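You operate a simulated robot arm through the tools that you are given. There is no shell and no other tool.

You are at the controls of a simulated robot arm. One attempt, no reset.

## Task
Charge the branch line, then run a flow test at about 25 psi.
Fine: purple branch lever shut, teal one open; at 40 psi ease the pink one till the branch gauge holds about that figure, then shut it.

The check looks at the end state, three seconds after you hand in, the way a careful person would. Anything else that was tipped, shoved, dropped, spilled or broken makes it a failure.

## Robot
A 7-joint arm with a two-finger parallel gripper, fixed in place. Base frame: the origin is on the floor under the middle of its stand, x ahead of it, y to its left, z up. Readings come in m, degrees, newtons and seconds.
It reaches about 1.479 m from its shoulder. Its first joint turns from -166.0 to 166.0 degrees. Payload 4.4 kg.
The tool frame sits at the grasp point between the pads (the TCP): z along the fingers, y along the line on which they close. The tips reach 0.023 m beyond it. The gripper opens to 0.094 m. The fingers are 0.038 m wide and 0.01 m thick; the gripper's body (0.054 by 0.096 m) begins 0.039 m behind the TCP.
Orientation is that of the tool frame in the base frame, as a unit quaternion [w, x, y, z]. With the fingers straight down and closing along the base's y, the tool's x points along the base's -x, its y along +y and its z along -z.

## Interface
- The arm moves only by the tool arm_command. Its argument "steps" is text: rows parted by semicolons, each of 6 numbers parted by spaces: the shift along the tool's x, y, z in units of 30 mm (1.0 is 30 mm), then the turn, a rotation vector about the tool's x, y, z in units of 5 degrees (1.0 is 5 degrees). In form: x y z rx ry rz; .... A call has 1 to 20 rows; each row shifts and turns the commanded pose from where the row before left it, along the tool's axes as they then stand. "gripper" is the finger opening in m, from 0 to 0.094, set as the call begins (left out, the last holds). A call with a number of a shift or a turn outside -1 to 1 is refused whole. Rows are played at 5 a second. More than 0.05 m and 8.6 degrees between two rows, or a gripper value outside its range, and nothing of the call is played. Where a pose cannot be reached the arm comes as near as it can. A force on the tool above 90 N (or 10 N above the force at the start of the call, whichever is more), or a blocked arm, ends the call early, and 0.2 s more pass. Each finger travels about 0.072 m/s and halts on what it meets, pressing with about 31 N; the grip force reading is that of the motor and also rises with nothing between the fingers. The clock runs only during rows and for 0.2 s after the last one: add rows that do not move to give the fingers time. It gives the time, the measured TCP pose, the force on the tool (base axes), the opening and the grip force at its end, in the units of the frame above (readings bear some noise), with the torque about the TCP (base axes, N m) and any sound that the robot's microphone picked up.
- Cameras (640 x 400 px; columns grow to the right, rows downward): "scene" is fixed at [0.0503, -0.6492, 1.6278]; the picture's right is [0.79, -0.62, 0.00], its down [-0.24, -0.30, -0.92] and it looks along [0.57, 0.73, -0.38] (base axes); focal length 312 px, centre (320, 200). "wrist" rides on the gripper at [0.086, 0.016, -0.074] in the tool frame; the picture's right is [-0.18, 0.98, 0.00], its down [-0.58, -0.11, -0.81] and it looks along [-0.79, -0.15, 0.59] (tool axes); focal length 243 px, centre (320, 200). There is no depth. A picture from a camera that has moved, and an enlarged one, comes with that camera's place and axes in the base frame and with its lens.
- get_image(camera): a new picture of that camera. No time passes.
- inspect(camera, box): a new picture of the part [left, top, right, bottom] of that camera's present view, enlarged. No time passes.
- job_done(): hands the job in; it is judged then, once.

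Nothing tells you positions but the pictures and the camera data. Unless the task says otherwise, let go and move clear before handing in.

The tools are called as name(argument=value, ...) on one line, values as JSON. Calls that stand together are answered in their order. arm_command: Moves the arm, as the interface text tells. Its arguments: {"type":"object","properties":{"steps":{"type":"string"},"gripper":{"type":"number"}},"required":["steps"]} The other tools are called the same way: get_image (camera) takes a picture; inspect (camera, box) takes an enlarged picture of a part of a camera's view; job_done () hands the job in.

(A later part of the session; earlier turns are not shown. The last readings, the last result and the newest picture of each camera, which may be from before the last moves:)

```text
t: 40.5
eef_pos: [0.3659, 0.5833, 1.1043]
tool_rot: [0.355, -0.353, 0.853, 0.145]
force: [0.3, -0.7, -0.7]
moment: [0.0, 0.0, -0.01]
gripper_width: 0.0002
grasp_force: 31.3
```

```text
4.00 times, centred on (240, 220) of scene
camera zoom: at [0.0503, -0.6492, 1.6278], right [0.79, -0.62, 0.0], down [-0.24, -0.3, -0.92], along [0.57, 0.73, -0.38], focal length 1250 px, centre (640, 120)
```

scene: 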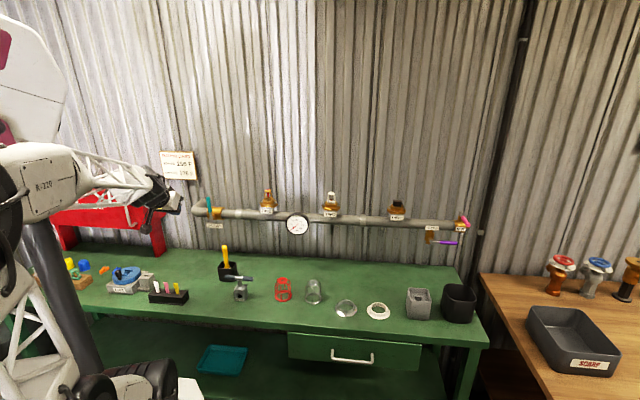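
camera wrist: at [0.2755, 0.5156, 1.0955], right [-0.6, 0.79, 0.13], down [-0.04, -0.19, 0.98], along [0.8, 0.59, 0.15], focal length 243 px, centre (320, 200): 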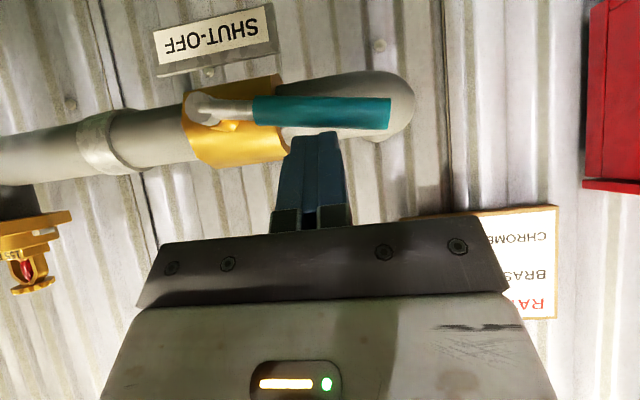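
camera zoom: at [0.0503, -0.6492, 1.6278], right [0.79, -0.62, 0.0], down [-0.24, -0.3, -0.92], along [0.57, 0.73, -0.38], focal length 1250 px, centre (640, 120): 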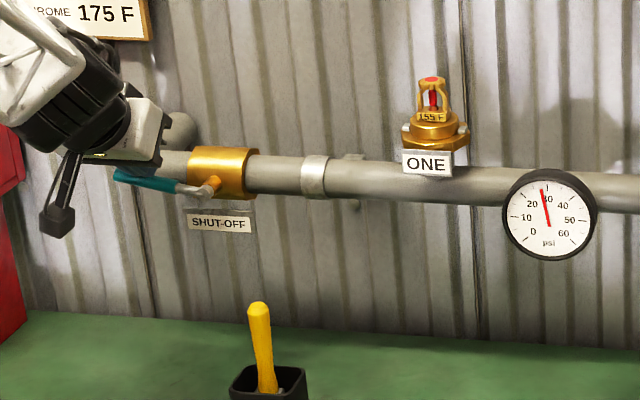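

The gauge reads about 29 psi and rising; teal is about 76° round. I'll push the last part down to the stop.

arm_command(steps="0.2 0.125 0.2 0 0 0;0.2 0.125 0.2 0 0 0")

get_image(camera="wrist")

inspect(camera="scene", box=[160, 170, 320, 270])

```text
t: 41.1
eef_pos: [0.3612, 0.5877, 1.092]
tool_rot: [0.357, -0.352, 0.853, 0.146]
force: [-4.3, -41.6, 36.5]
moment: [-0.87, 0.03, -0.11]
gripper_width: 0.0001
grasp_force: 31.7
```

```text
taken
camera wrist: at [0.2703, 0.5201, 1.0818], right [-0.6, 0.79, 0.13], down [-0.04, -0.19, 0.98], along [0.8, 0.59, 0.15], focal length 243 px, centre (320, 200)
```

wrist: 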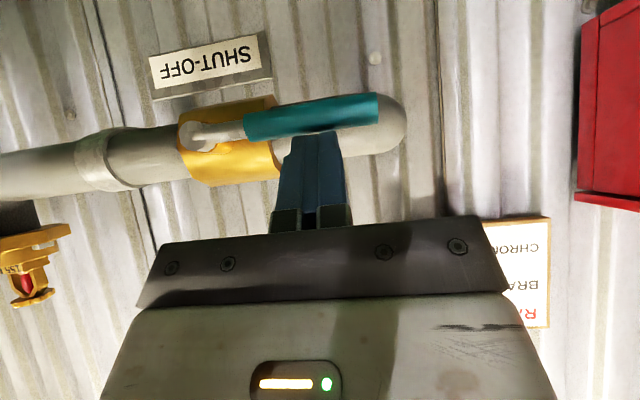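

```text
4.00 times, centred on (240, 220) of scene
camera zoom: at [0.0503, -0.6492, 1.6278], right [0.79, -0.62, 0.0], down [-0.24, -0.3, -0.92], along [0.57, 0.73, -0.38], focal length 1250 px, centre (640, 120)
```

zoom: 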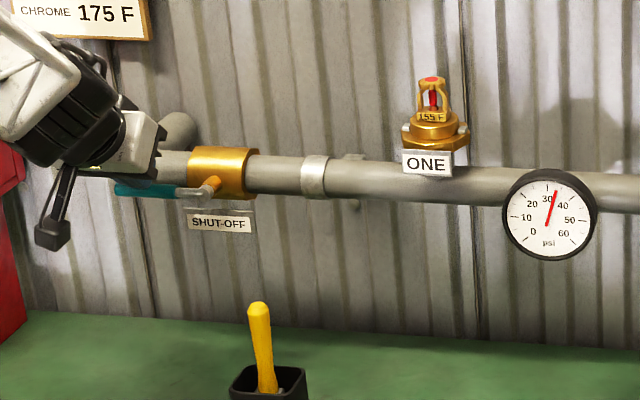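

Teal now lies along the pipe against its stop, so it's fully open; the gauge is about 34 psi and climbing slower. I'll retreat, straighten the tool to point down, and traverse toward pink.

arm_command(steps="0 0 -1 0 0 0;0 0 -1 0 0 0;0 0 -1 0 0 0;0 0 -1 0 0 0;-0.3 -1 -0.3 0 0 0;0 -1 0 0 1 0;0 -1 0 0 1 0;0 -1 0 0 1 0;0 -1 0 0 1 0;0 -1 0 0 1 0;0 -1 0 0 1 0;0 -1 0 0 1 0;0 -1 0 0 1 0;0 -1 0 0 1 0;0 -1 0 0 0 0;0 -1 0 0 0 0;0 -1 0 0 0 0;0 -1 0 0 0 0;0 -1 0 0 0 0", gripper=0.04)

inspect(camera="scene", box=[160, 170, 340, 270])

get_image(camera="wrist")

```text
t: 45.1
eef_pos: [0.6206, 0.2112, 1.1841]
tool_rot: [0.002, -0.383, 0.924, 0.0]
force: [0.0, 0.1, 0.0]
moment: [-0.01, -0.02, -0.01]
gripper_width: 0.0401
grasp_force: 0.2
```

```text
3.56 times, centred on (250, 220) of scene
camera zoom: at [0.0503, -0.6492, 1.6278], right [0.79, -0.62, 0.0], down [-0.24, -0.3, -0.92], along [0.57, 0.73, -0.38], focal length 1111 px, centre (569, 129)
```

zoom: 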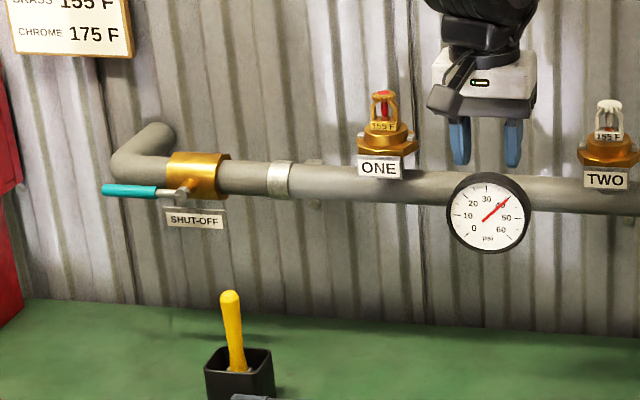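

```text
taken
camera wrist: at [0.548, 0.1629, 1.258], right [-0.57, 0.82, 0.0], down [0.48, 0.33, 0.81], along [0.67, 0.46, -0.59], focal length 243 px, centre (320, 200)
```

wrist: 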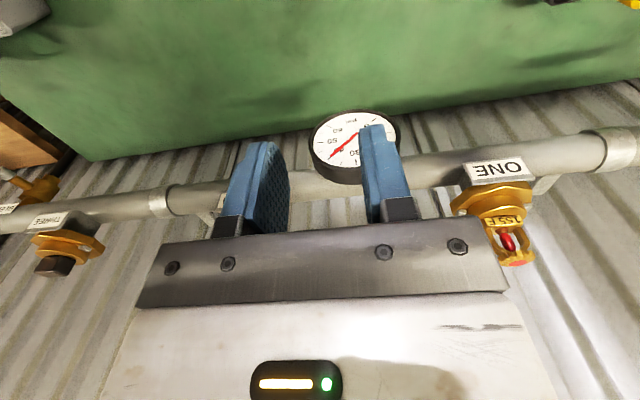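

The gauge looks to be near 40. I'll zoom on it before continuing.

inspect(camera="scene", box=[282, 212, 314, 240])

```text
14.29 times, centred on (298, 226) of scene
camera zoom: at [0.0503, -0.6492, 1.6278], right [0.79, -0.62, 0.0], down [-0.24, -0.3, -0.92], along [0.57, 0.73, -0.38], focal length 4465 px, centre (634, -171)
```

zoom: 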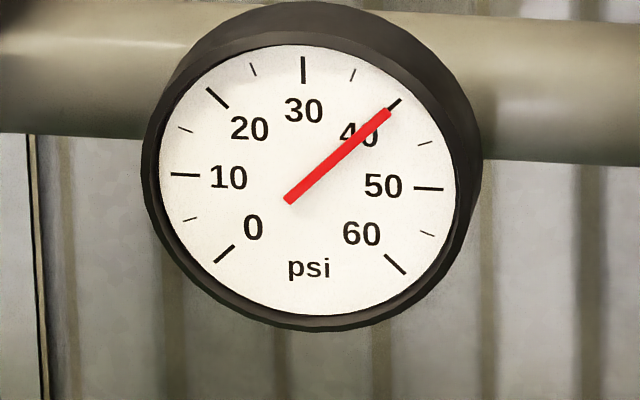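

It reads 40 psi. I'll continue along the wall to the pink lever.

arm_command(steps="0 -1 0 0 0 0;0 -1 0 0 0 0;0 -1 0 0 0 0;0 -1 0 0 0 0;0 -1 0 0 0 0;0 -1 0 0 0 0;0 -1 0 0 0 0;0 -1 0 0 0 0;0 -1 0 0 0 0;0 -1 0 0 0 0;0 -1 0 0 0 0;0 -1 0 0 0 0;0 -1 0 0 0 0;0 -1 0 0 0 0;0 -1 0 0 0 0;0 -1 0 0 0 0;0 -1 0 0 0 0;0 -1 0 0 0 0;0 -1 0 0 0 0;0 -1 0 0 0 0")

get_image(camera="wrist")

get_image(camera="scene")

inspect(camera="scene", box=[282, 212, 314, 240])

```text
t: 49.3
eef_pos: [1.044, -0.2131, 1.1883]
tool_rot: [0.003, -0.383, 0.924, -0.001]
force: [-0.5, 0.0, 0.1]
moment: [0.02, -0.01, 0.0]
gripper_width: 0.0402
grasp_force: 0.0
```

```text
taken
camera wrist: at [0.9719, -0.261, 1.2614], right [-0.57, 0.82, 0.0], down [0.48, 0.33, 0.81], along [0.67, 0.46, -0.59], focal length 243 px, centre (320, 200)
```

wrist: 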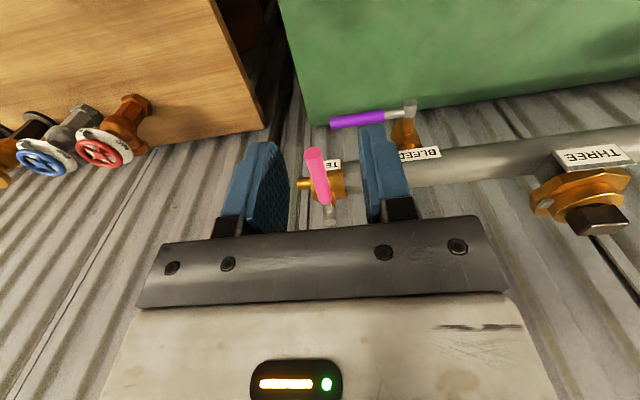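

```text
taken
```

scene: 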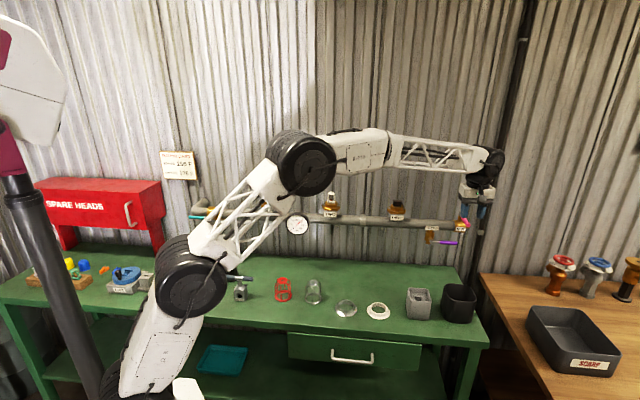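

```text
14.29 times, centred on (298, 226) of scene
camera zoom: at [0.0503, -0.6492, 1.6278], right [0.79, -0.62, 0.0], down [-0.24, -0.3, -0.92], along [0.57, 0.73, -0.38], focal length 4465 px, centre (634, -171)
```

zoom: 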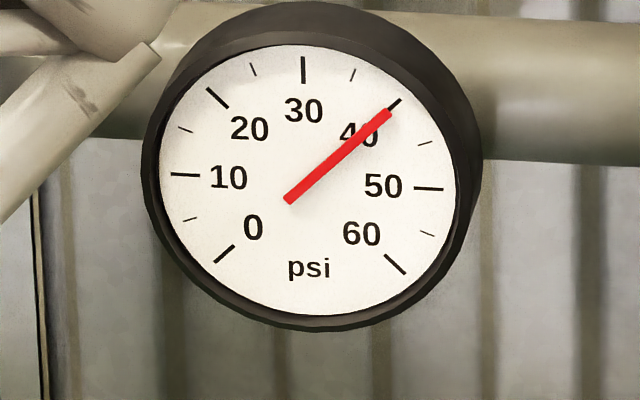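

The gauge holds 40 psi. I compute pink's pivot at about U=0.901, N=0.732, z=1.112, with its tip out at N=0.634. I'll look closer before straddling it with the open fingers.

inspect(camera="wrist", box=[260, 130, 380, 230])

inspect(camera="scene", box=[420, 140, 520, 250])

```text
4.00 times, centred on (320, 180) of wrist
camera zoom: at [0.9719, -0.261, 1.2614], right [-0.57, 0.82, 0.0], down [0.48, 0.33, 0.81], along [0.67, 0.46, -0.59], focal length 970 px, centre (320, 280)
```

zoom: 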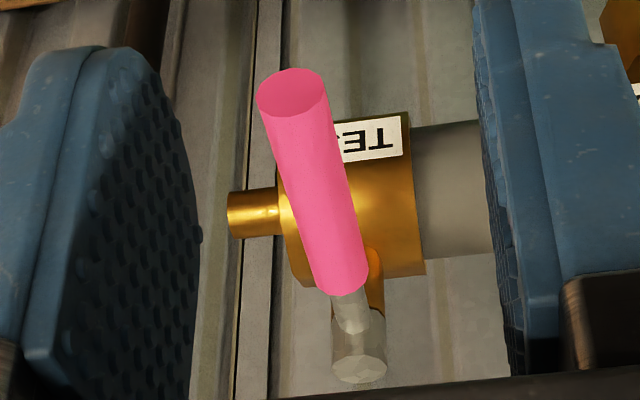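

```text
3.64 times, centred on (470, 195) of scene
camera zoom: at [0.0503, -0.6492, 1.6278], right [0.79, -0.62, 0.0], down [-0.24, -0.3, -0.92], along [0.57, 0.73, -0.38], focal length 1136 px, centre (-226, 218)
```

zoom: 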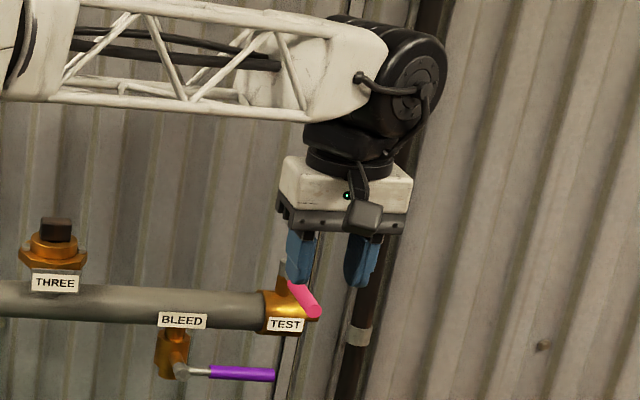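

I'll position over pink's handle and lower so the fingers straddle it without gripping.

arm_command(steps="-0.889 -0.4 0 0 0 0;-0.889 0 0 0 0 0;-0.889 0 0 0 0 0;0 0 0.5 0 0 0;0 0 0.5 0 0 0")

get_image(camera="wrist")

inspect(camera="wrist", box=[240, 100, 400, 240])

```text
t: 50.5
eef_pos: [1.1098, -0.1643, 1.1585]
tool_rot: [0.001, -0.383, 0.924, 0.0]
force: [-0.9, -0.2, -0.3]
moment: [-0.01, 0.0, -0.01]
gripper_width: 0.0397
grasp_force: 0.0
```

```text
taken
camera wrist: at [1.0379, -0.2135, 1.2319], right [-0.56, 0.83, 0.0], down [0.48, 0.33, 0.81], along [0.67, 0.46, -0.59], focal length 243 px, centre (320, 200)
```

wrist: 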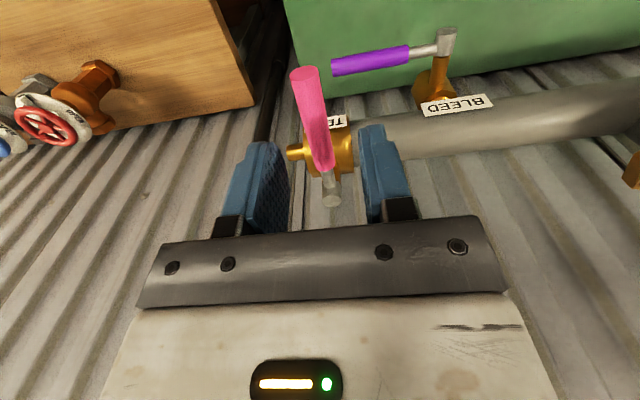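

```text
2.86 times, centred on (320, 170) of wrist
camera zoom: at [1.0379, -0.2135, 1.2319], right [-0.56, 0.83, 0.0], down [0.48, 0.33, 0.81], along [0.67, 0.46, -0.59], focal length 693 px, centre (320, 286)
```

zoom: 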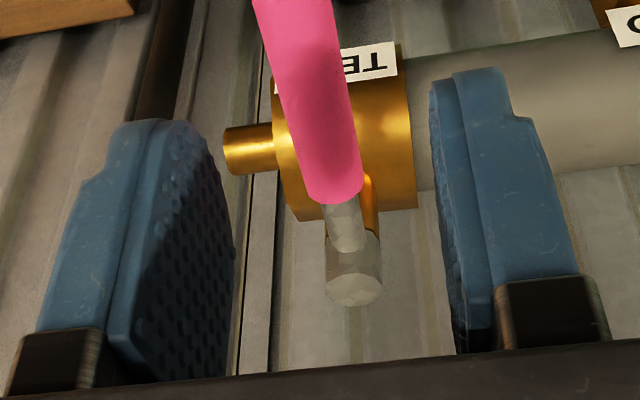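

The handle is centred between the fingers. I'll lower to straddle it.

arm_command(steps="0 0 0.6 0 0 0;0 0 0.6 0 0 0")

inspect(camera="wrist", box=[200, 60, 440, 240])

inspect(camera="scene", box=[420, 140, 520, 250])

inspect(camera="scene", box=[282, 212, 314, 240])

```text
t: 51.1
eef_pos: [1.1099, -0.1647, 1.1208]
tool_rot: [0.003, -0.382, 0.924, 0.0]
force: [-0.5, -0.2, -0.1]
moment: [0.0, 0.02, -0.01]
gripper_width: 0.0403
grasp_force: 0.0
```

```text
2.22 times, centred on (320, 150) of wrist
camera zoom: at [1.0376, -0.2141, 1.1948], right [-0.56, 0.83, 0.0], down [0.48, 0.33, 0.81], along [0.67, 0.46, -0.59], focal length 539 px, centre (320, 311)
```

zoom: 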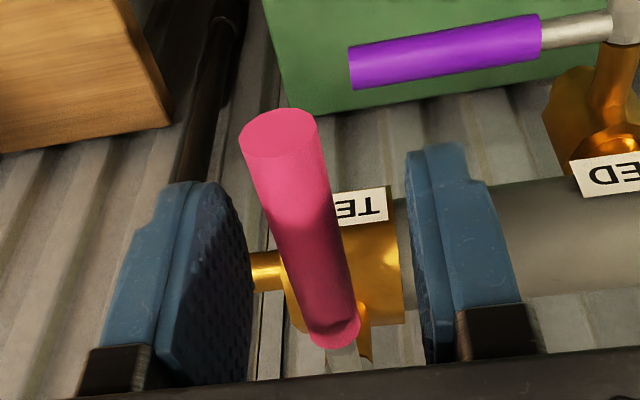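

```text
3.64 times, centred on (470, 195) of scene
camera zoom: at [0.0503, -0.6492, 1.6278], right [0.79, -0.62, 0.0], down [-0.24, -0.3, -0.92], along [0.57, 0.73, -0.38], focal length 1136 px, centre (-226, 218)
```

zoom: 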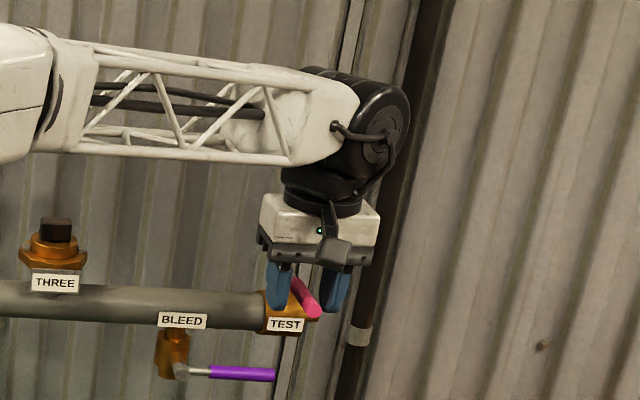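

```text
14.29 times, centred on (298, 226) of scene
camera zoom: at [0.0503, -0.6492, 1.6278], right [0.79, -0.62, 0.0], down [-0.24, -0.3, -0.92], along [0.57, 0.73, -0.38], focal length 4465 px, centre (634, -171)
```

zoom: 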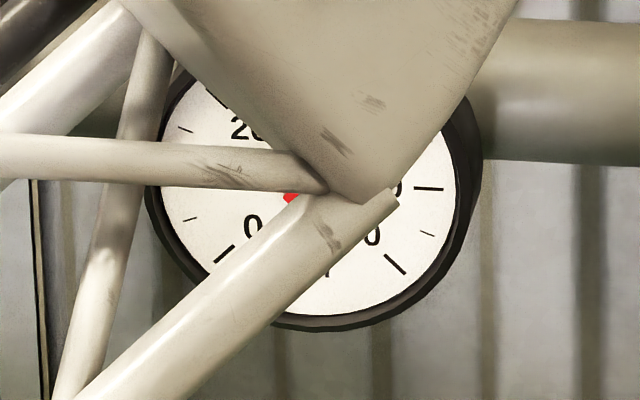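

The fingers straddle pink, but my forearm now hides the gauge from the scene camera. I'll pitch the hand about the grasp point to bend the elbow out of the sight line.

arm_command(steps="0 0 0 0 -1 0;0 0 0 0 -1 0;0 0 0 0 -1 0;0 0 0 0 -1 0;0 0 0 0 -1 0")

get_image(camera="scene")

inspect(camera="wrist", box=[200, 60, 440, 240])

inspect(camera="scene", box=[282, 212, 314, 240])

```text
t: 52.3
eef_pos: [1.1083, -0.1642, 1.1209]
tool_rot: [0.202, -0.374, 0.901, 0.084]
force: [0.2, 0.4, 0.2]
moment: [0.02, 0.03, 0.0]
gripper_width: 0.0399
grasp_force: 0.0
```

```text
taken
```

scene: 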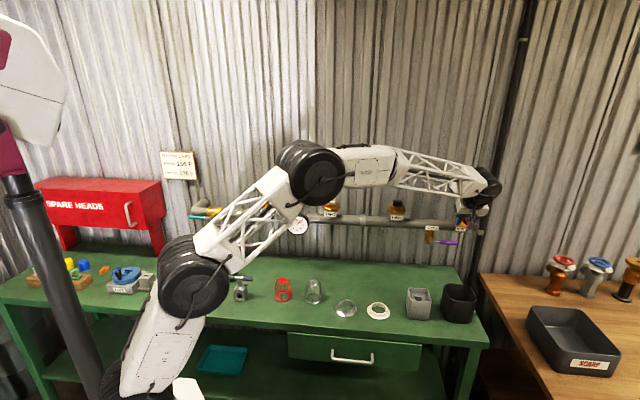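

```text
2.22 times, centred on (320, 150) of wrist
camera zoom: at [1.0203, -0.2299, 1.1514], right [-0.58, 0.81, 0.08], down [0.2, 0.05, 0.98], along [0.79, 0.58, -0.2], focal length 539 px, centre (320, 311)
```

zoom: 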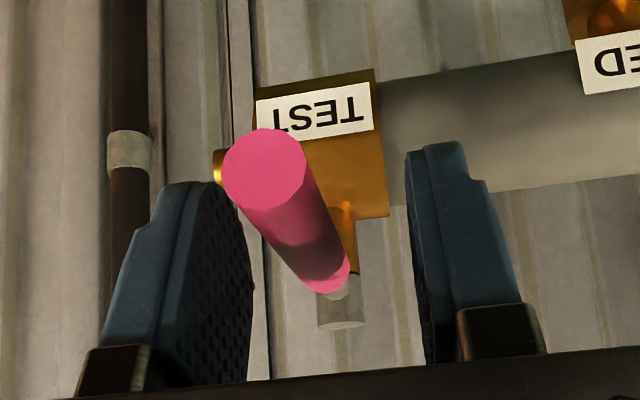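

```text
14.29 times, centred on (298, 226) of scene
camera zoom: at [0.0503, -0.6492, 1.6278], right [0.79, -0.62, 0.0], down [-0.24, -0.3, -0.92], along [0.57, 0.73, -0.38], focal length 4465 px, centre (634, -171)
```

zoom: 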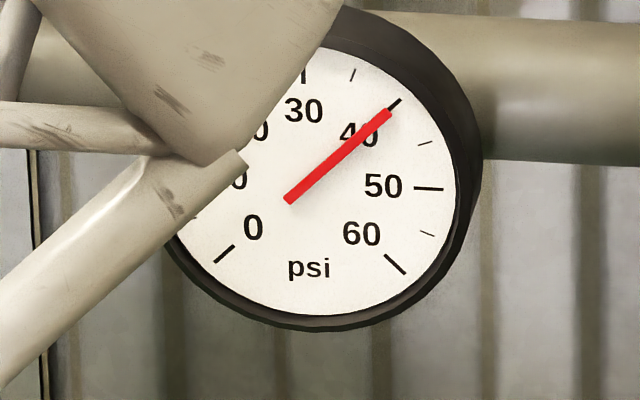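

Much better; a little more pitch will uncover the 20–30 part of the dial.

arm_command(steps="0 0 0 0 -1 0;0 0 0 0 -1 0;0 0 0 0 -1 0;0 0 0 0 -1 0")

get_image(camera="wrist")

inspect(camera="scene", box=[420, 140, 520, 250])

inspect(camera="scene", box=[282, 212, 314, 240])

```text
t: 53.3
eef_pos: [1.1101, -0.1649, 1.122]
tool_rot: [0.356, -0.354, 0.853, 0.146]
force: [0.1, -0.1, -0.1]
moment: [0.01, -0.01, -0.01]
gripper_width: 0.0398
grasp_force: 0.1
```

```text
taken
camera wrist: at [1.0179, -0.2335, 1.1128], right [-0.6, 0.79, 0.13], down [-0.04, -0.19, 0.98], along [0.8, 0.59, 0.15], focal length 243 px, centre (320, 200)
```

wrist: 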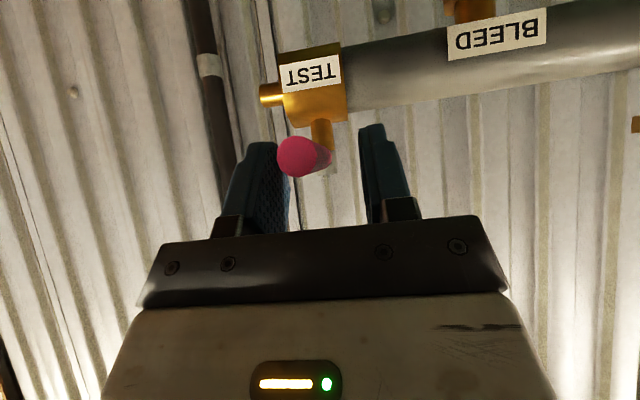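

```text
3.64 times, centred on (470, 195) of scene
camera zoom: at [0.0503, -0.6492, 1.6278], right [0.79, -0.62, 0.0], down [-0.24, -0.3, -0.92], along [0.57, 0.73, -0.38], focal length 1136 px, centre (-226, 218)
```

zoom: 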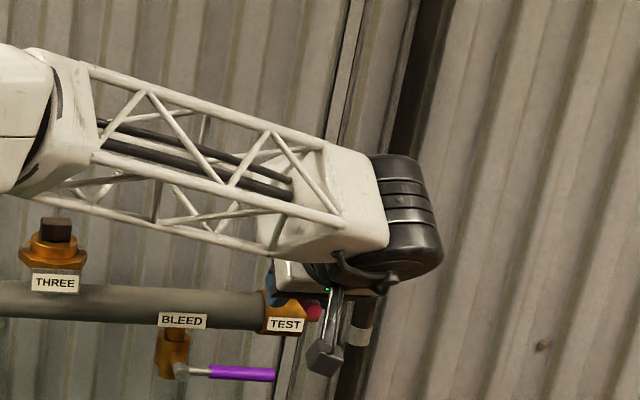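

```text
14.29 times, centred on (298, 226) of scene
camera zoom: at [0.0503, -0.6492, 1.6278], right [0.79, -0.62, 0.0], down [-0.24, -0.3, -0.92], along [0.57, 0.73, -0.38], focal length 4465 px, centre (634, -171)
```

zoom: 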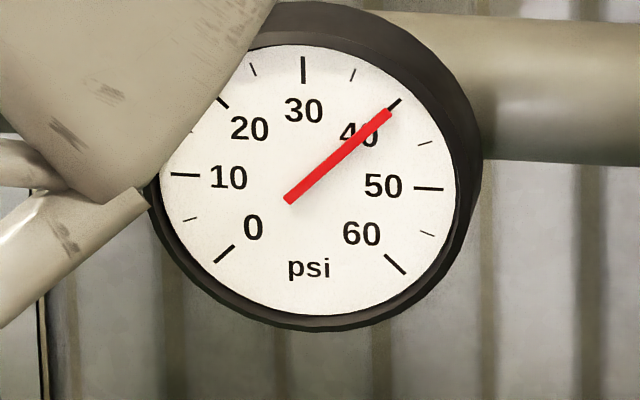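

The dial is now fully readable at 40 psi with the fingers astride pink. I'll nudge left to find which way pink turns.

arm_command(steps="0 0.3 0 0 0 0;0 0.15 0 0 0 0;0 0.05 0 0 0 0")

inspect(camera="scene", box=[282, 212, 314, 240])

inspect(camera="wrist", box=[200, 60, 440, 240])

```text
t: 54.1
eef_pos: [1.0993, -0.1554, 1.1227]
tool_rot: [0.356, -0.353, 0.853, 0.146]
force: [1.3, -2.3, -0.6]
moment: [-0.03, -0.03, -0.05]
gripper_width: 0.0408
grasp_force: 1.8
```

```text
14.29 times, centred on (298, 226) of scene
camera zoom: at [0.0503, -0.6492, 1.6278], right [0.79, -0.62, 0.0], down [-0.24, -0.3, -0.92], along [0.57, 0.73, -0.38], focal length 4465 px, centre (634, -171)
```

zoom: 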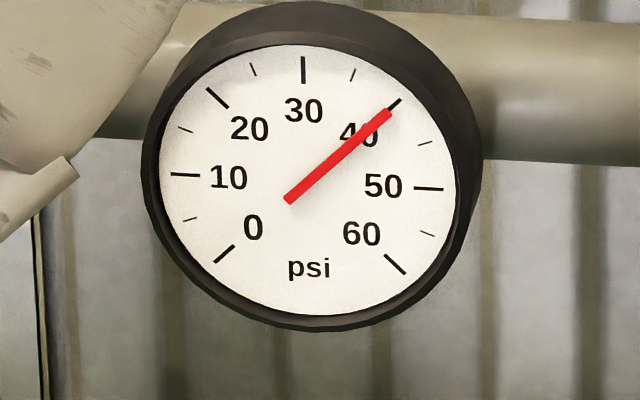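

```text
2.22 times, centred on (320, 150) of wrist
camera zoom: at [1.0071, -0.2226, 1.1121], right [-0.6, 0.79, 0.13], down [-0.04, -0.19, 0.98], along [0.8, 0.59, 0.15], focal length 539 px, centre (320, 311)
```

zoom: 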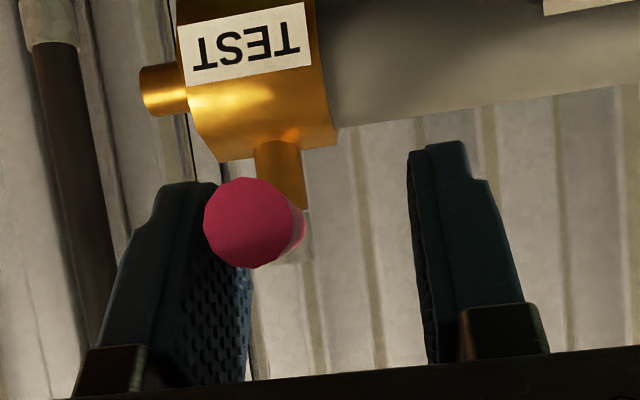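

Light contact (about 2.6 N), similar to the turning friction of the other levers. I'll go a few millimetres further left.

arm_command(steps="0 0.1 0 0 0 0")

inspect(camera="scene", box=[282, 212, 314, 240])

inspect(camera="wrist", box=[200, 60, 440, 240])

```text
t: 54.5
eef_pos: [1.0975, -0.1527, 1.1224]
tool_rot: [0.355, -0.355, 0.853, 0.146]
force: [0.4, -1.5, 0.8]
moment: [-0.06, 0.01, -0.07]
gripper_width: 0.041
grasp_force: 0.8
```

```text
14.29 times, centred on (298, 226) of scene
camera zoom: at [0.0503, -0.6492, 1.6278], right [0.79, -0.62, 0.0], down [-0.24, -0.3, -0.92], along [0.57, 0.73, -0.38], focal length 4465 px, centre (634, -171)
```

zoom: 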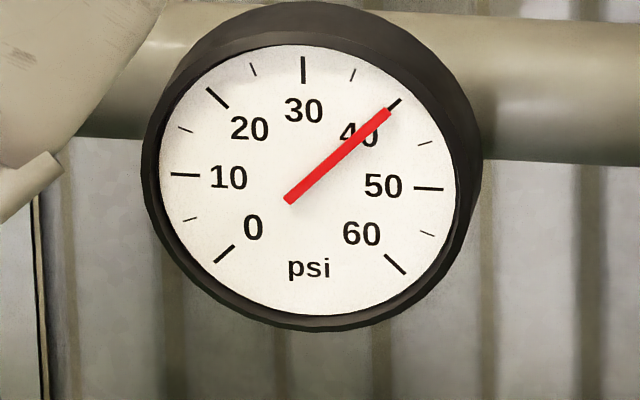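

```text
2.22 times, centred on (320, 150) of wrist
camera zoom: at [1.0051, -0.2206, 1.1125], right [-0.6, 0.79, 0.13], down [-0.04, -0.19, 0.98], along [0.8, 0.59, 0.15], focal length 539 px, centre (320, 311)
```

zoom: 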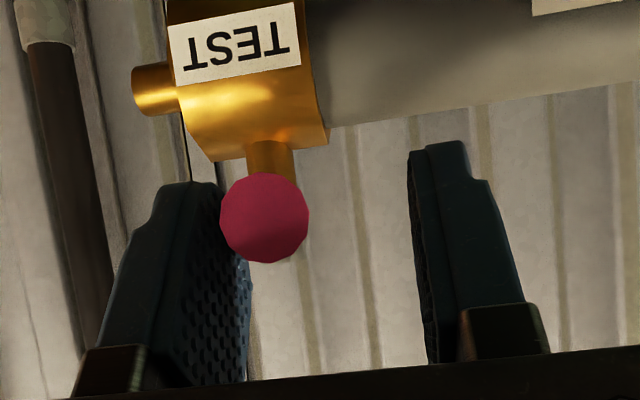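

Pink is turning left under light force (about 4° so far). I'll keep easing it and watch the gauge.

arm_command(steps="0 0.15 0 0 0 0;0 0 0 0 0 0")

inspect(camera="scene", box=[282, 212, 314, 240])

```text
t: 55.1
eef_pos: [1.0918, -0.1483, 1.1221]
tool_rot: [0.355, -0.354, 0.852, 0.147]
force: [0.8, -2.3, 1.5]
moment: [-0.01, -0.07, -0.06]
gripper_width: 0.0411
grasp_force: 1.1
```

```text
14.29 times, centred on (298, 226) of scene
camera zoom: at [0.0503, -0.6492, 1.6278], right [0.79, -0.62, 0.0], down [-0.24, -0.3, -0.92], along [0.57, 0.73, -0.38], focal length 4465 px, centre (634, -171)
```

zoom: 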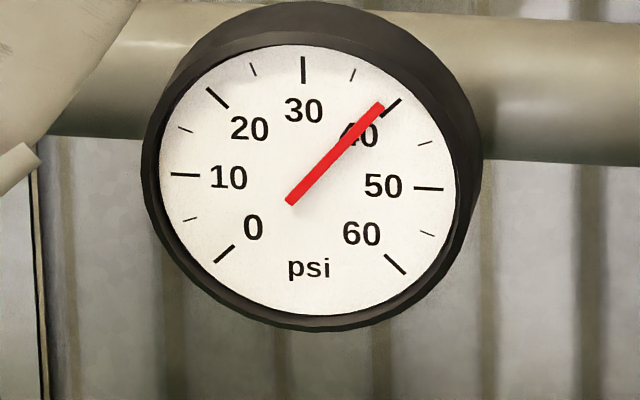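

The gauge has begun to fall (about 39). I'll ease a bit more and let it settle.

arm_command(steps="0 0.15 0 0 0 0;0 0 0 0 0 0;0 0 0 0 0 0;0 0 0 0 0 0;0 0 0 0 0 0")

inspect(camera="scene", box=[282, 212, 314, 240])

```text
t: 56.3
eef_pos: [1.0908, -0.1476, 1.122]
tool_rot: [0.355, -0.354, 0.853, 0.146]
force: [1.3, -2.1, 0.2]
moment: [0.0, 0.0, -0.03]
gripper_width: 0.0409
grasp_force: 1.3
```

```text
14.29 times, centred on (298, 226) of scene
camera zoom: at [0.0503, -0.6492, 1.6278], right [0.79, -0.62, 0.0], down [-0.24, -0.3, -0.92], along [0.57, 0.73, -0.38], focal length 4465 px, centre (634, -171)
```

zoom: 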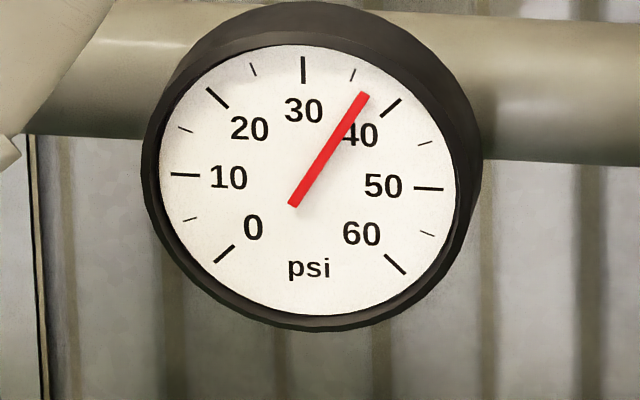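

About 36.5 psi now. I'll wait a moment to see whether it settles there.

arm_command(steps="0 0 0 0 0 0;0 0 0 0 0 0;0 0 0 0 0 0;0 0 0 0 0 0")

inspect(camera="scene", box=[282, 212, 314, 240])

```text
t: 57.3
eef_pos: [1.0903, -0.1464, 1.1219]
tool_rot: [0.355, -0.354, 0.853, 0.145]
force: [0.5, -1.2, 0.2]
moment: [0.0, 0.02, -0.03]
gripper_width: 0.0404
grasp_force: 0.8
```

```text
14.29 times, centred on (298, 226) of scene
camera zoom: at [0.0503, -0.6492, 1.6278], right [0.79, -0.62, 0.0], down [-0.24, -0.3, -0.92], along [0.57, 0.73, -0.38], focal length 4465 px, centre (634, -171)
```

zoom: 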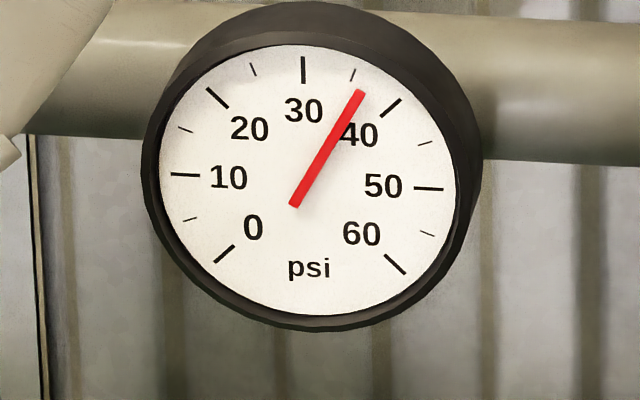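

It is settling near 35.5 psi. I'll ease another few degrees.

arm_command(steps="0 0.15 0 0 0 0;0 0 0 0 0 0;0 0 0 0 0 0;0 0 0 0 0 0;0 0 0 0 0 0;0 0 0 0 0 0")

inspect(camera="scene", box=[282, 212, 314, 240])

```text
t: 58.7
eef_pos: [1.0863, -0.1439, 1.1215]
tool_rot: [0.355, -0.354, 0.853, 0.146]
force: [0.3, -2.4, 2.4]
moment: [-0.05, -0.09, -0.08]
gripper_width: 0.0412
grasp_force: 0.7
```

```text
14.29 times, centred on (298, 226) of scene
camera zoom: at [0.0503, -0.6492, 1.6278], right [0.79, -0.62, 0.0], down [-0.24, -0.3, -0.92], along [0.57, 0.73, -0.38], focal length 4465 px, centre (634, -171)
```

zoom: 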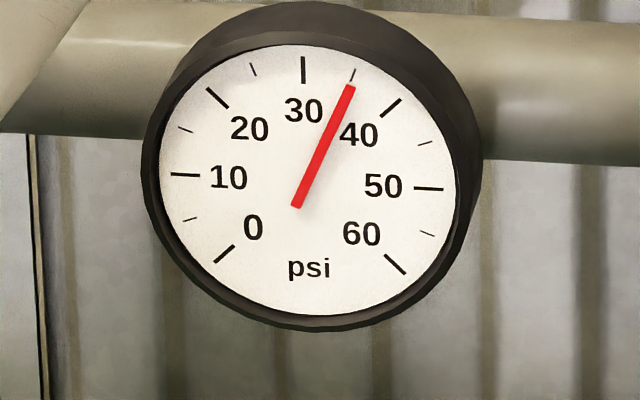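

About 34.8 psi. Another step.

arm_command(steps="0 0.2 0 0 0 0;0 0 0 0 0 0;0 0 0 0 0 0;0 0 0 0 0 0;0 0 0 0 0 0;0 0 0 0 0 0")

inspect(camera="scene", box=[282, 212, 314, 240])

get_image(camera="wrist")

```text
t: 60.1
eef_pos: [1.0818, -0.1389, 1.1214]
tool_rot: [0.356, -0.354, 0.853, 0.146]
force: [0.7, -2.7, 2.5]
moment: [-0.03, -0.05, -0.11]
gripper_width: 0.0408
grasp_force: 0.9
```

```text
14.29 times, centred on (298, 226) of scene
camera zoom: at [0.0503, -0.6492, 1.6278], right [0.79, -0.62, 0.0], down [-0.24, -0.3, -0.92], along [0.57, 0.73, -0.38], focal length 4465 px, centre (634, -171)
```

zoom: 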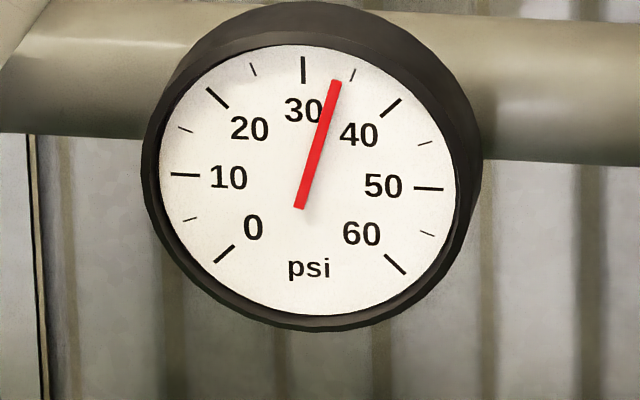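

```text
taken
camera wrist: at [0.9908, -0.2069, 1.1123], right [-0.6, 0.79, 0.13], down [-0.04, -0.19, 0.98], along [0.8, 0.59, 0.15], focal length 243 px, centre (320, 200)
```

wrist: 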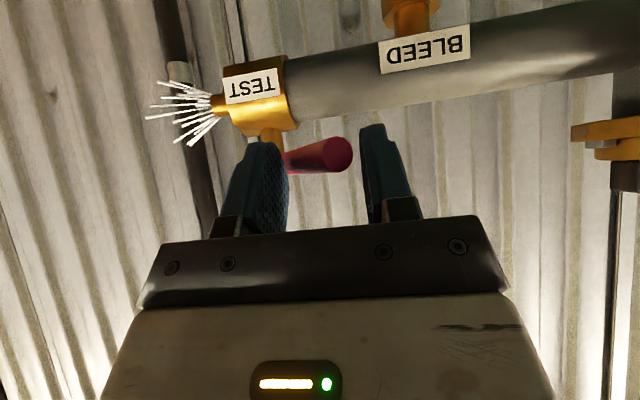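

About 33 psi with water spraying from the test outlet. The handle will soon bind between the fingers as it tilts, so I'll widen the gap and keep easing left.

arm_command(steps="0 0 0 0 0 0;0 0.3 0 0 0 0;0 0.25 0 0 0 0;0 0 0 0 0 0;0 0 0 0 0 0;0 0 0 0 0 0;0 0 0 0 0 0", gripper=0.065)

inspect(camera="scene", box=[282, 212, 314, 240])

get_image(camera="wrist")

```text
t: 61.7
eef_pos: [1.072, -0.1276, 1.1212]
tool_rot: [0.355, -0.355, 0.852, 0.147]
force: [-0.1, -2.2, 3.1]
moment: [-0.05, -0.13, -0.07]
gripper_width: 0.0661
grasp_force: 0.9
```

```text
14.29 times, centred on (298, 226) of scene
camera zoom: at [0.0503, -0.6492, 1.6278], right [0.79, -0.62, 0.0], down [-0.24, -0.3, -0.92], along [0.57, 0.73, -0.38], focal length 4465 px, centre (634, -171)
```

zoom: 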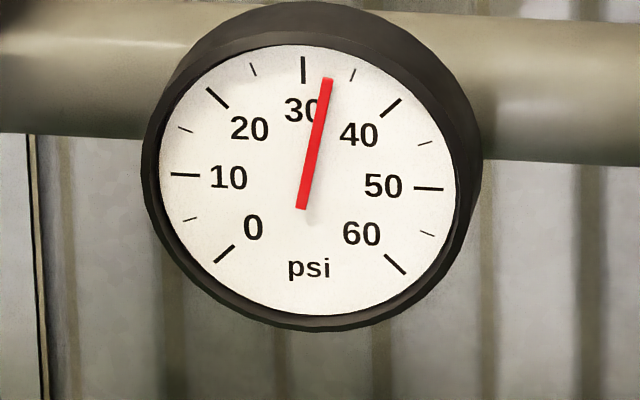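

```text
taken
camera wrist: at [0.98, -0.1949, 1.1127], right [-0.6, 0.79, 0.13], down [-0.04, -0.19, 0.98], along [0.8, 0.59, 0.15], focal length 243 px, centre (320, 200)
```

wrist: 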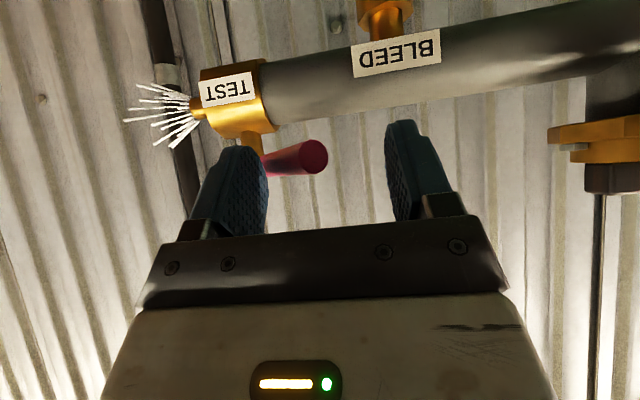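

About 32 psi. Continuing with another small step.

arm_command(steps="0 0.25 0 0 0 0;0 0 0 0 0 0;0 0 0 0 0 0;0 0 0 0 0 0;0 0 0 0 0 0;0 0 0 0 0 0;0 0 0 0 0 0")

inspect(camera="scene", box=[282, 212, 314, 240])

```text
t: 63.3
eef_pos: [1.0659, -0.1211, 1.1207]
tool_rot: [0.355, -0.353, 0.853, 0.146]
force: [-0.6, 0.0, -0.5]
moment: [0.03, 0.01, -0.01]
gripper_width: 0.0649
grasp_force: 0.1
```

```text
14.29 times, centred on (298, 226) of scene
camera zoom: at [0.0503, -0.6492, 1.6278], right [0.79, -0.62, 0.0], down [-0.24, -0.3, -0.92], along [0.57, 0.73, -0.38], focal length 4465 px, centre (634, -171)
```

zoom: 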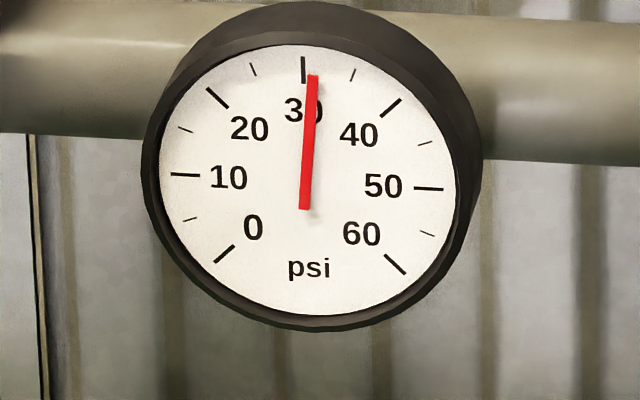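

About 30.5 psi. Another step left, with a touch toward the wall to follow the arc.

arm_command(steps="-0.07 0.25 0.07 0 0 0;0 0 0 0 0 0;0 0 0 0 0 0;0 0 0 0 0 0;0 0 0 0 0 0;0 0 0 0 0 0;0 0 0 0 0 0")

inspect(camera="scene", box=[282, 212, 314, 240])

get_image(camera="wrist")

```text
t: 64.9
eef_pos: [1.0627, -0.1142, 1.1224]
tool_rot: [0.356, -0.353, 0.853, 0.145]
force: [0.2, -1.0, 1.8]
moment: [-0.03, -0.03, -0.06]
gripper_width: 0.0656
grasp_force: 0.3
```

```text
14.29 times, centred on (298, 226) of scene
camera zoom: at [0.0503, -0.6492, 1.6278], right [0.79, -0.62, 0.0], down [-0.24, -0.3, -0.92], along [0.57, 0.73, -0.38], focal length 4465 px, centre (634, -171)
```

zoom: 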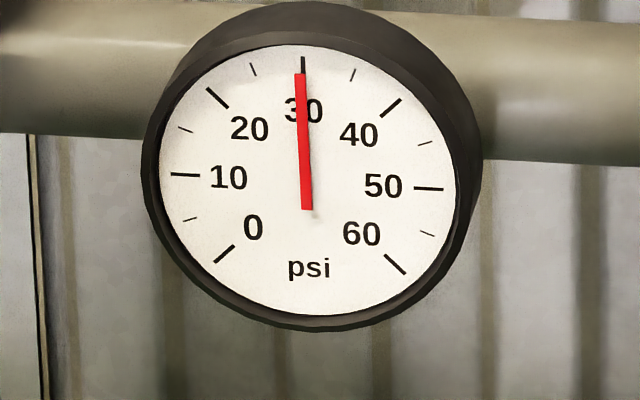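

```text
taken
camera wrist: at [0.9708, -0.1818, 1.1125], right [-0.6, 0.79, 0.13], down [-0.04, -0.19, 0.98], along [0.8, 0.59, 0.15], focal length 243 px, centre (320, 200)
```

wrist: 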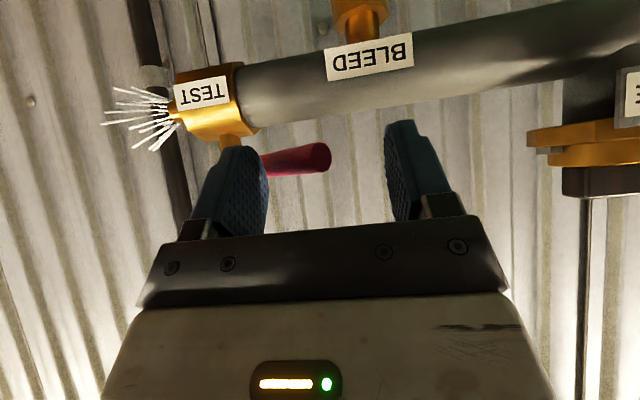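

About 29.5 psi. Continuing to ease.

arm_command(steps="-0.07 0.2 0.07 0 0 0;-0.07 0.15 0.07 0 0 0;0 0 0 0 0 0;0 0 0 0 0 0;0 0 0 0 0 0;0 0 0 0 0 0;0 0 0 0 0 0;0 0 0 0 0 0")

inspect(camera="scene", box=[282, 212, 314, 240])

```text
t: 66.7
eef_pos: [1.0594, -0.1039, 1.1215]
tool_rot: [0.356, -0.354, 0.852, 0.147]
force: [0.8, -1.8, -0.2]
moment: [-0.02, -0.03, -0.02]
gripper_width: 0.0653
grasp_force: 0.7
```

```text
14.29 times, centred on (298, 226) of scene
camera zoom: at [0.0503, -0.6492, 1.6278], right [0.79, -0.62, 0.0], down [-0.24, -0.3, -0.92], along [0.57, 0.73, -0.38], focal length 4465 px, centre (634, -171)
```

zoom: 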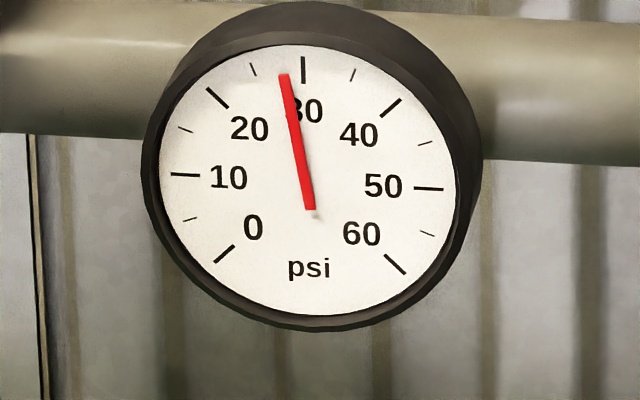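

About 28 psi. Another step.

arm_command(steps="-0.08 0.2 0.08 0 0 0;-0.08 0.15 0.08 0 0 0;0 0 0 0 0 0;0 0 0 0 0 0;0 0 0 0 0 0;0 0 0 0 0 0;0 0 0 0 0 0;0 0 0 0 0 0")

inspect(camera="scene", box=[282, 212, 314, 240])

get_image(camera="wrist")

```text
t: 68.5
eef_pos: [1.0581, -0.0901, 1.1217]
tool_rot: [0.356, -0.354, 0.853, 0.146]
force: [-1.0, -1.1, 2.8]
moment: [0.04, -0.11, -0.03]
gripper_width: 0.0651
grasp_force: 0.3
```

```text
14.29 times, centred on (298, 226) of scene
camera zoom: at [0.0503, -0.6492, 1.6278], right [0.79, -0.62, 0.0], down [-0.24, -0.3, -0.92], along [0.57, 0.73, -0.38], focal length 4465 px, centre (634, -171)
```

zoom: 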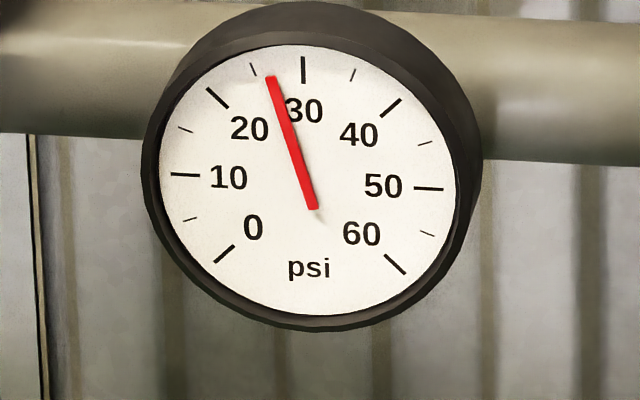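

```text
taken
camera wrist: at [0.9649, -0.1582, 1.1127], right [-0.6, 0.79, 0.13], down [-0.04, -0.19, 0.98], along [0.8, 0.59, 0.15], focal length 243 px, centre (320, 200)
```

wrist: 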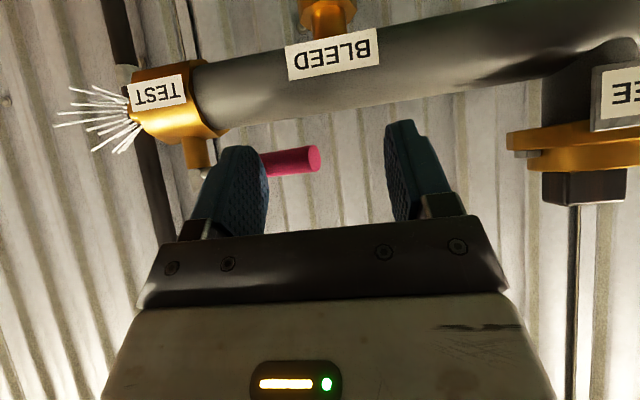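

About 26.4 psi. A slightly smaller step should bring it to 25.

arm_command(steps="-0.08 0.2 0.08 0 0 0;0 0 0 0 0 0;0 0 0 0 0 0;0 0 0 0 0 0;0 0 0 0 0 0;0 0 0 0 0 0;0 0 0 0 0 0;0 0 0 0 0 0")

inspect(camera="scene", box=[282, 212, 314, 240])

```text
t: 70.3
eef_pos: [1.055, -0.0825, 1.1203]
tool_rot: [0.355, -0.354, 0.853, 0.146]
force: [-0.5, 0.2, 1.7]
moment: [-0.01, -0.03, -0.01]
gripper_width: 0.0648
grasp_force: 0.0
```

```text
14.29 times, centred on (298, 226) of scene
camera zoom: at [0.0503, -0.6492, 1.6278], right [0.79, -0.62, 0.0], down [-0.24, -0.3, -0.92], along [0.57, 0.73, -0.38], focal length 4465 px, centre (634, -171)
```

zoom: 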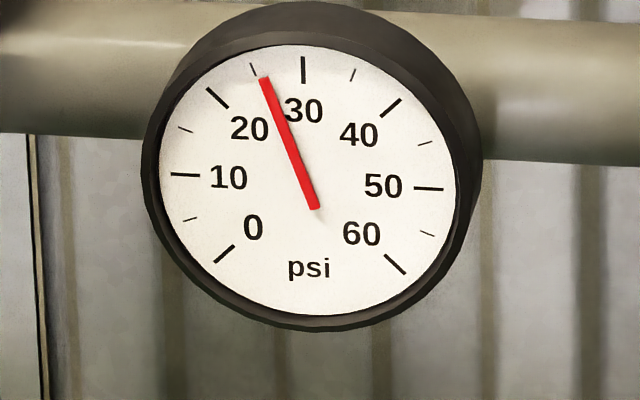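

About 25.8 psi. One more small nudge.

arm_command(steps="-0.06 0.15 0.06 0 0 0;0 0 0 0 0 0;0 0 0 0 0 0;0 0 0 0 0 0;0 0 0 0 0 0;0 0 0 0 0 0;0 0 0 0 0 0;0 0 0 0 0 0")

inspect(camera="scene", box=[282, 212, 314, 240])

```text
t: 72.1
eef_pos: [1.0533, -0.0786, 1.1225]
tool_rot: [0.355, -0.354, 0.853, 0.146]
force: [-1.2, -1.1, 2.7]
moment: [0.0, -0.14, -0.09]
gripper_width: 0.065
grasp_force: 0.1
```

```text
14.29 times, centred on (298, 226) of scene
camera zoom: at [0.0503, -0.6492, 1.6278], right [0.79, -0.62, 0.0], down [-0.24, -0.3, -0.92], along [0.57, 0.73, -0.38], focal length 4465 px, centre (634, -171)
```

zoom: 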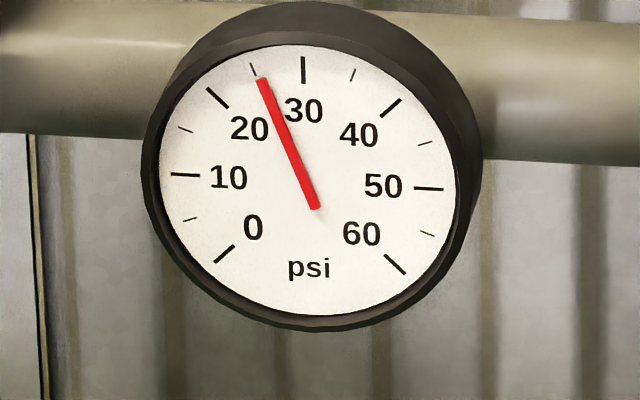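

About 25.4 psi. A last tiny nudge, then I'll hold it there for several seconds.

arm_command(steps="-0.05 0.1 0.05 0 0 0;0 0 0 0 0 0;0 0 0 0 0 0;0 0 0 0 0 0;0 0 0 0 0 0;0 0 0 0 0 0;0 0 0 0 0 0;0 0 0 0 0 0;0 0 0 0 0 0;0 0 0 0 0 0")

inspect(camera="scene", box=[282, 212, 314, 240])

get_image(camera="wrist")

```text
t: 74.3
eef_pos: [1.0528, -0.075, 1.1221]
tool_rot: [0.355, -0.353, 0.853, 0.145]
force: [-0.3, 0.1, -0.9]
moment: [-0.02, 0.01, -0.02]
gripper_width: 0.0649
grasp_force: 0.1
```

```text
14.29 times, centred on (298, 226) of scene
camera zoom: at [0.0503, -0.6492, 1.6278], right [0.79, -0.62, 0.0], down [-0.24, -0.3, -0.92], along [0.57, 0.73, -0.38], focal length 4465 px, centre (634, -171)
```

zoom: 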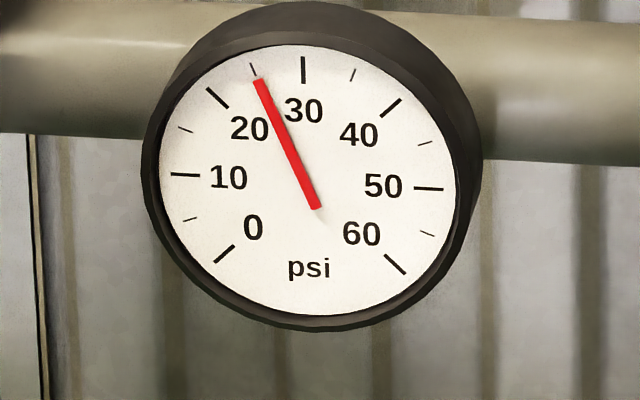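

```text
taken
camera wrist: at [0.9612, -0.1431, 1.1123], right [-0.6, 0.79, 0.13], down [-0.04, -0.19, 0.98], along [0.8, 0.59, 0.15], focal length 243 px, centre (320, 200)
```

wrist: 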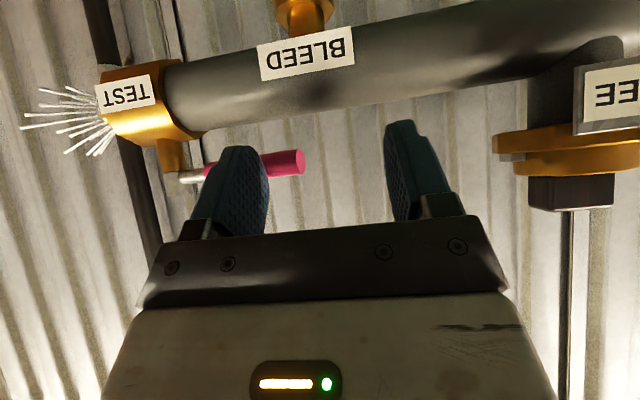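

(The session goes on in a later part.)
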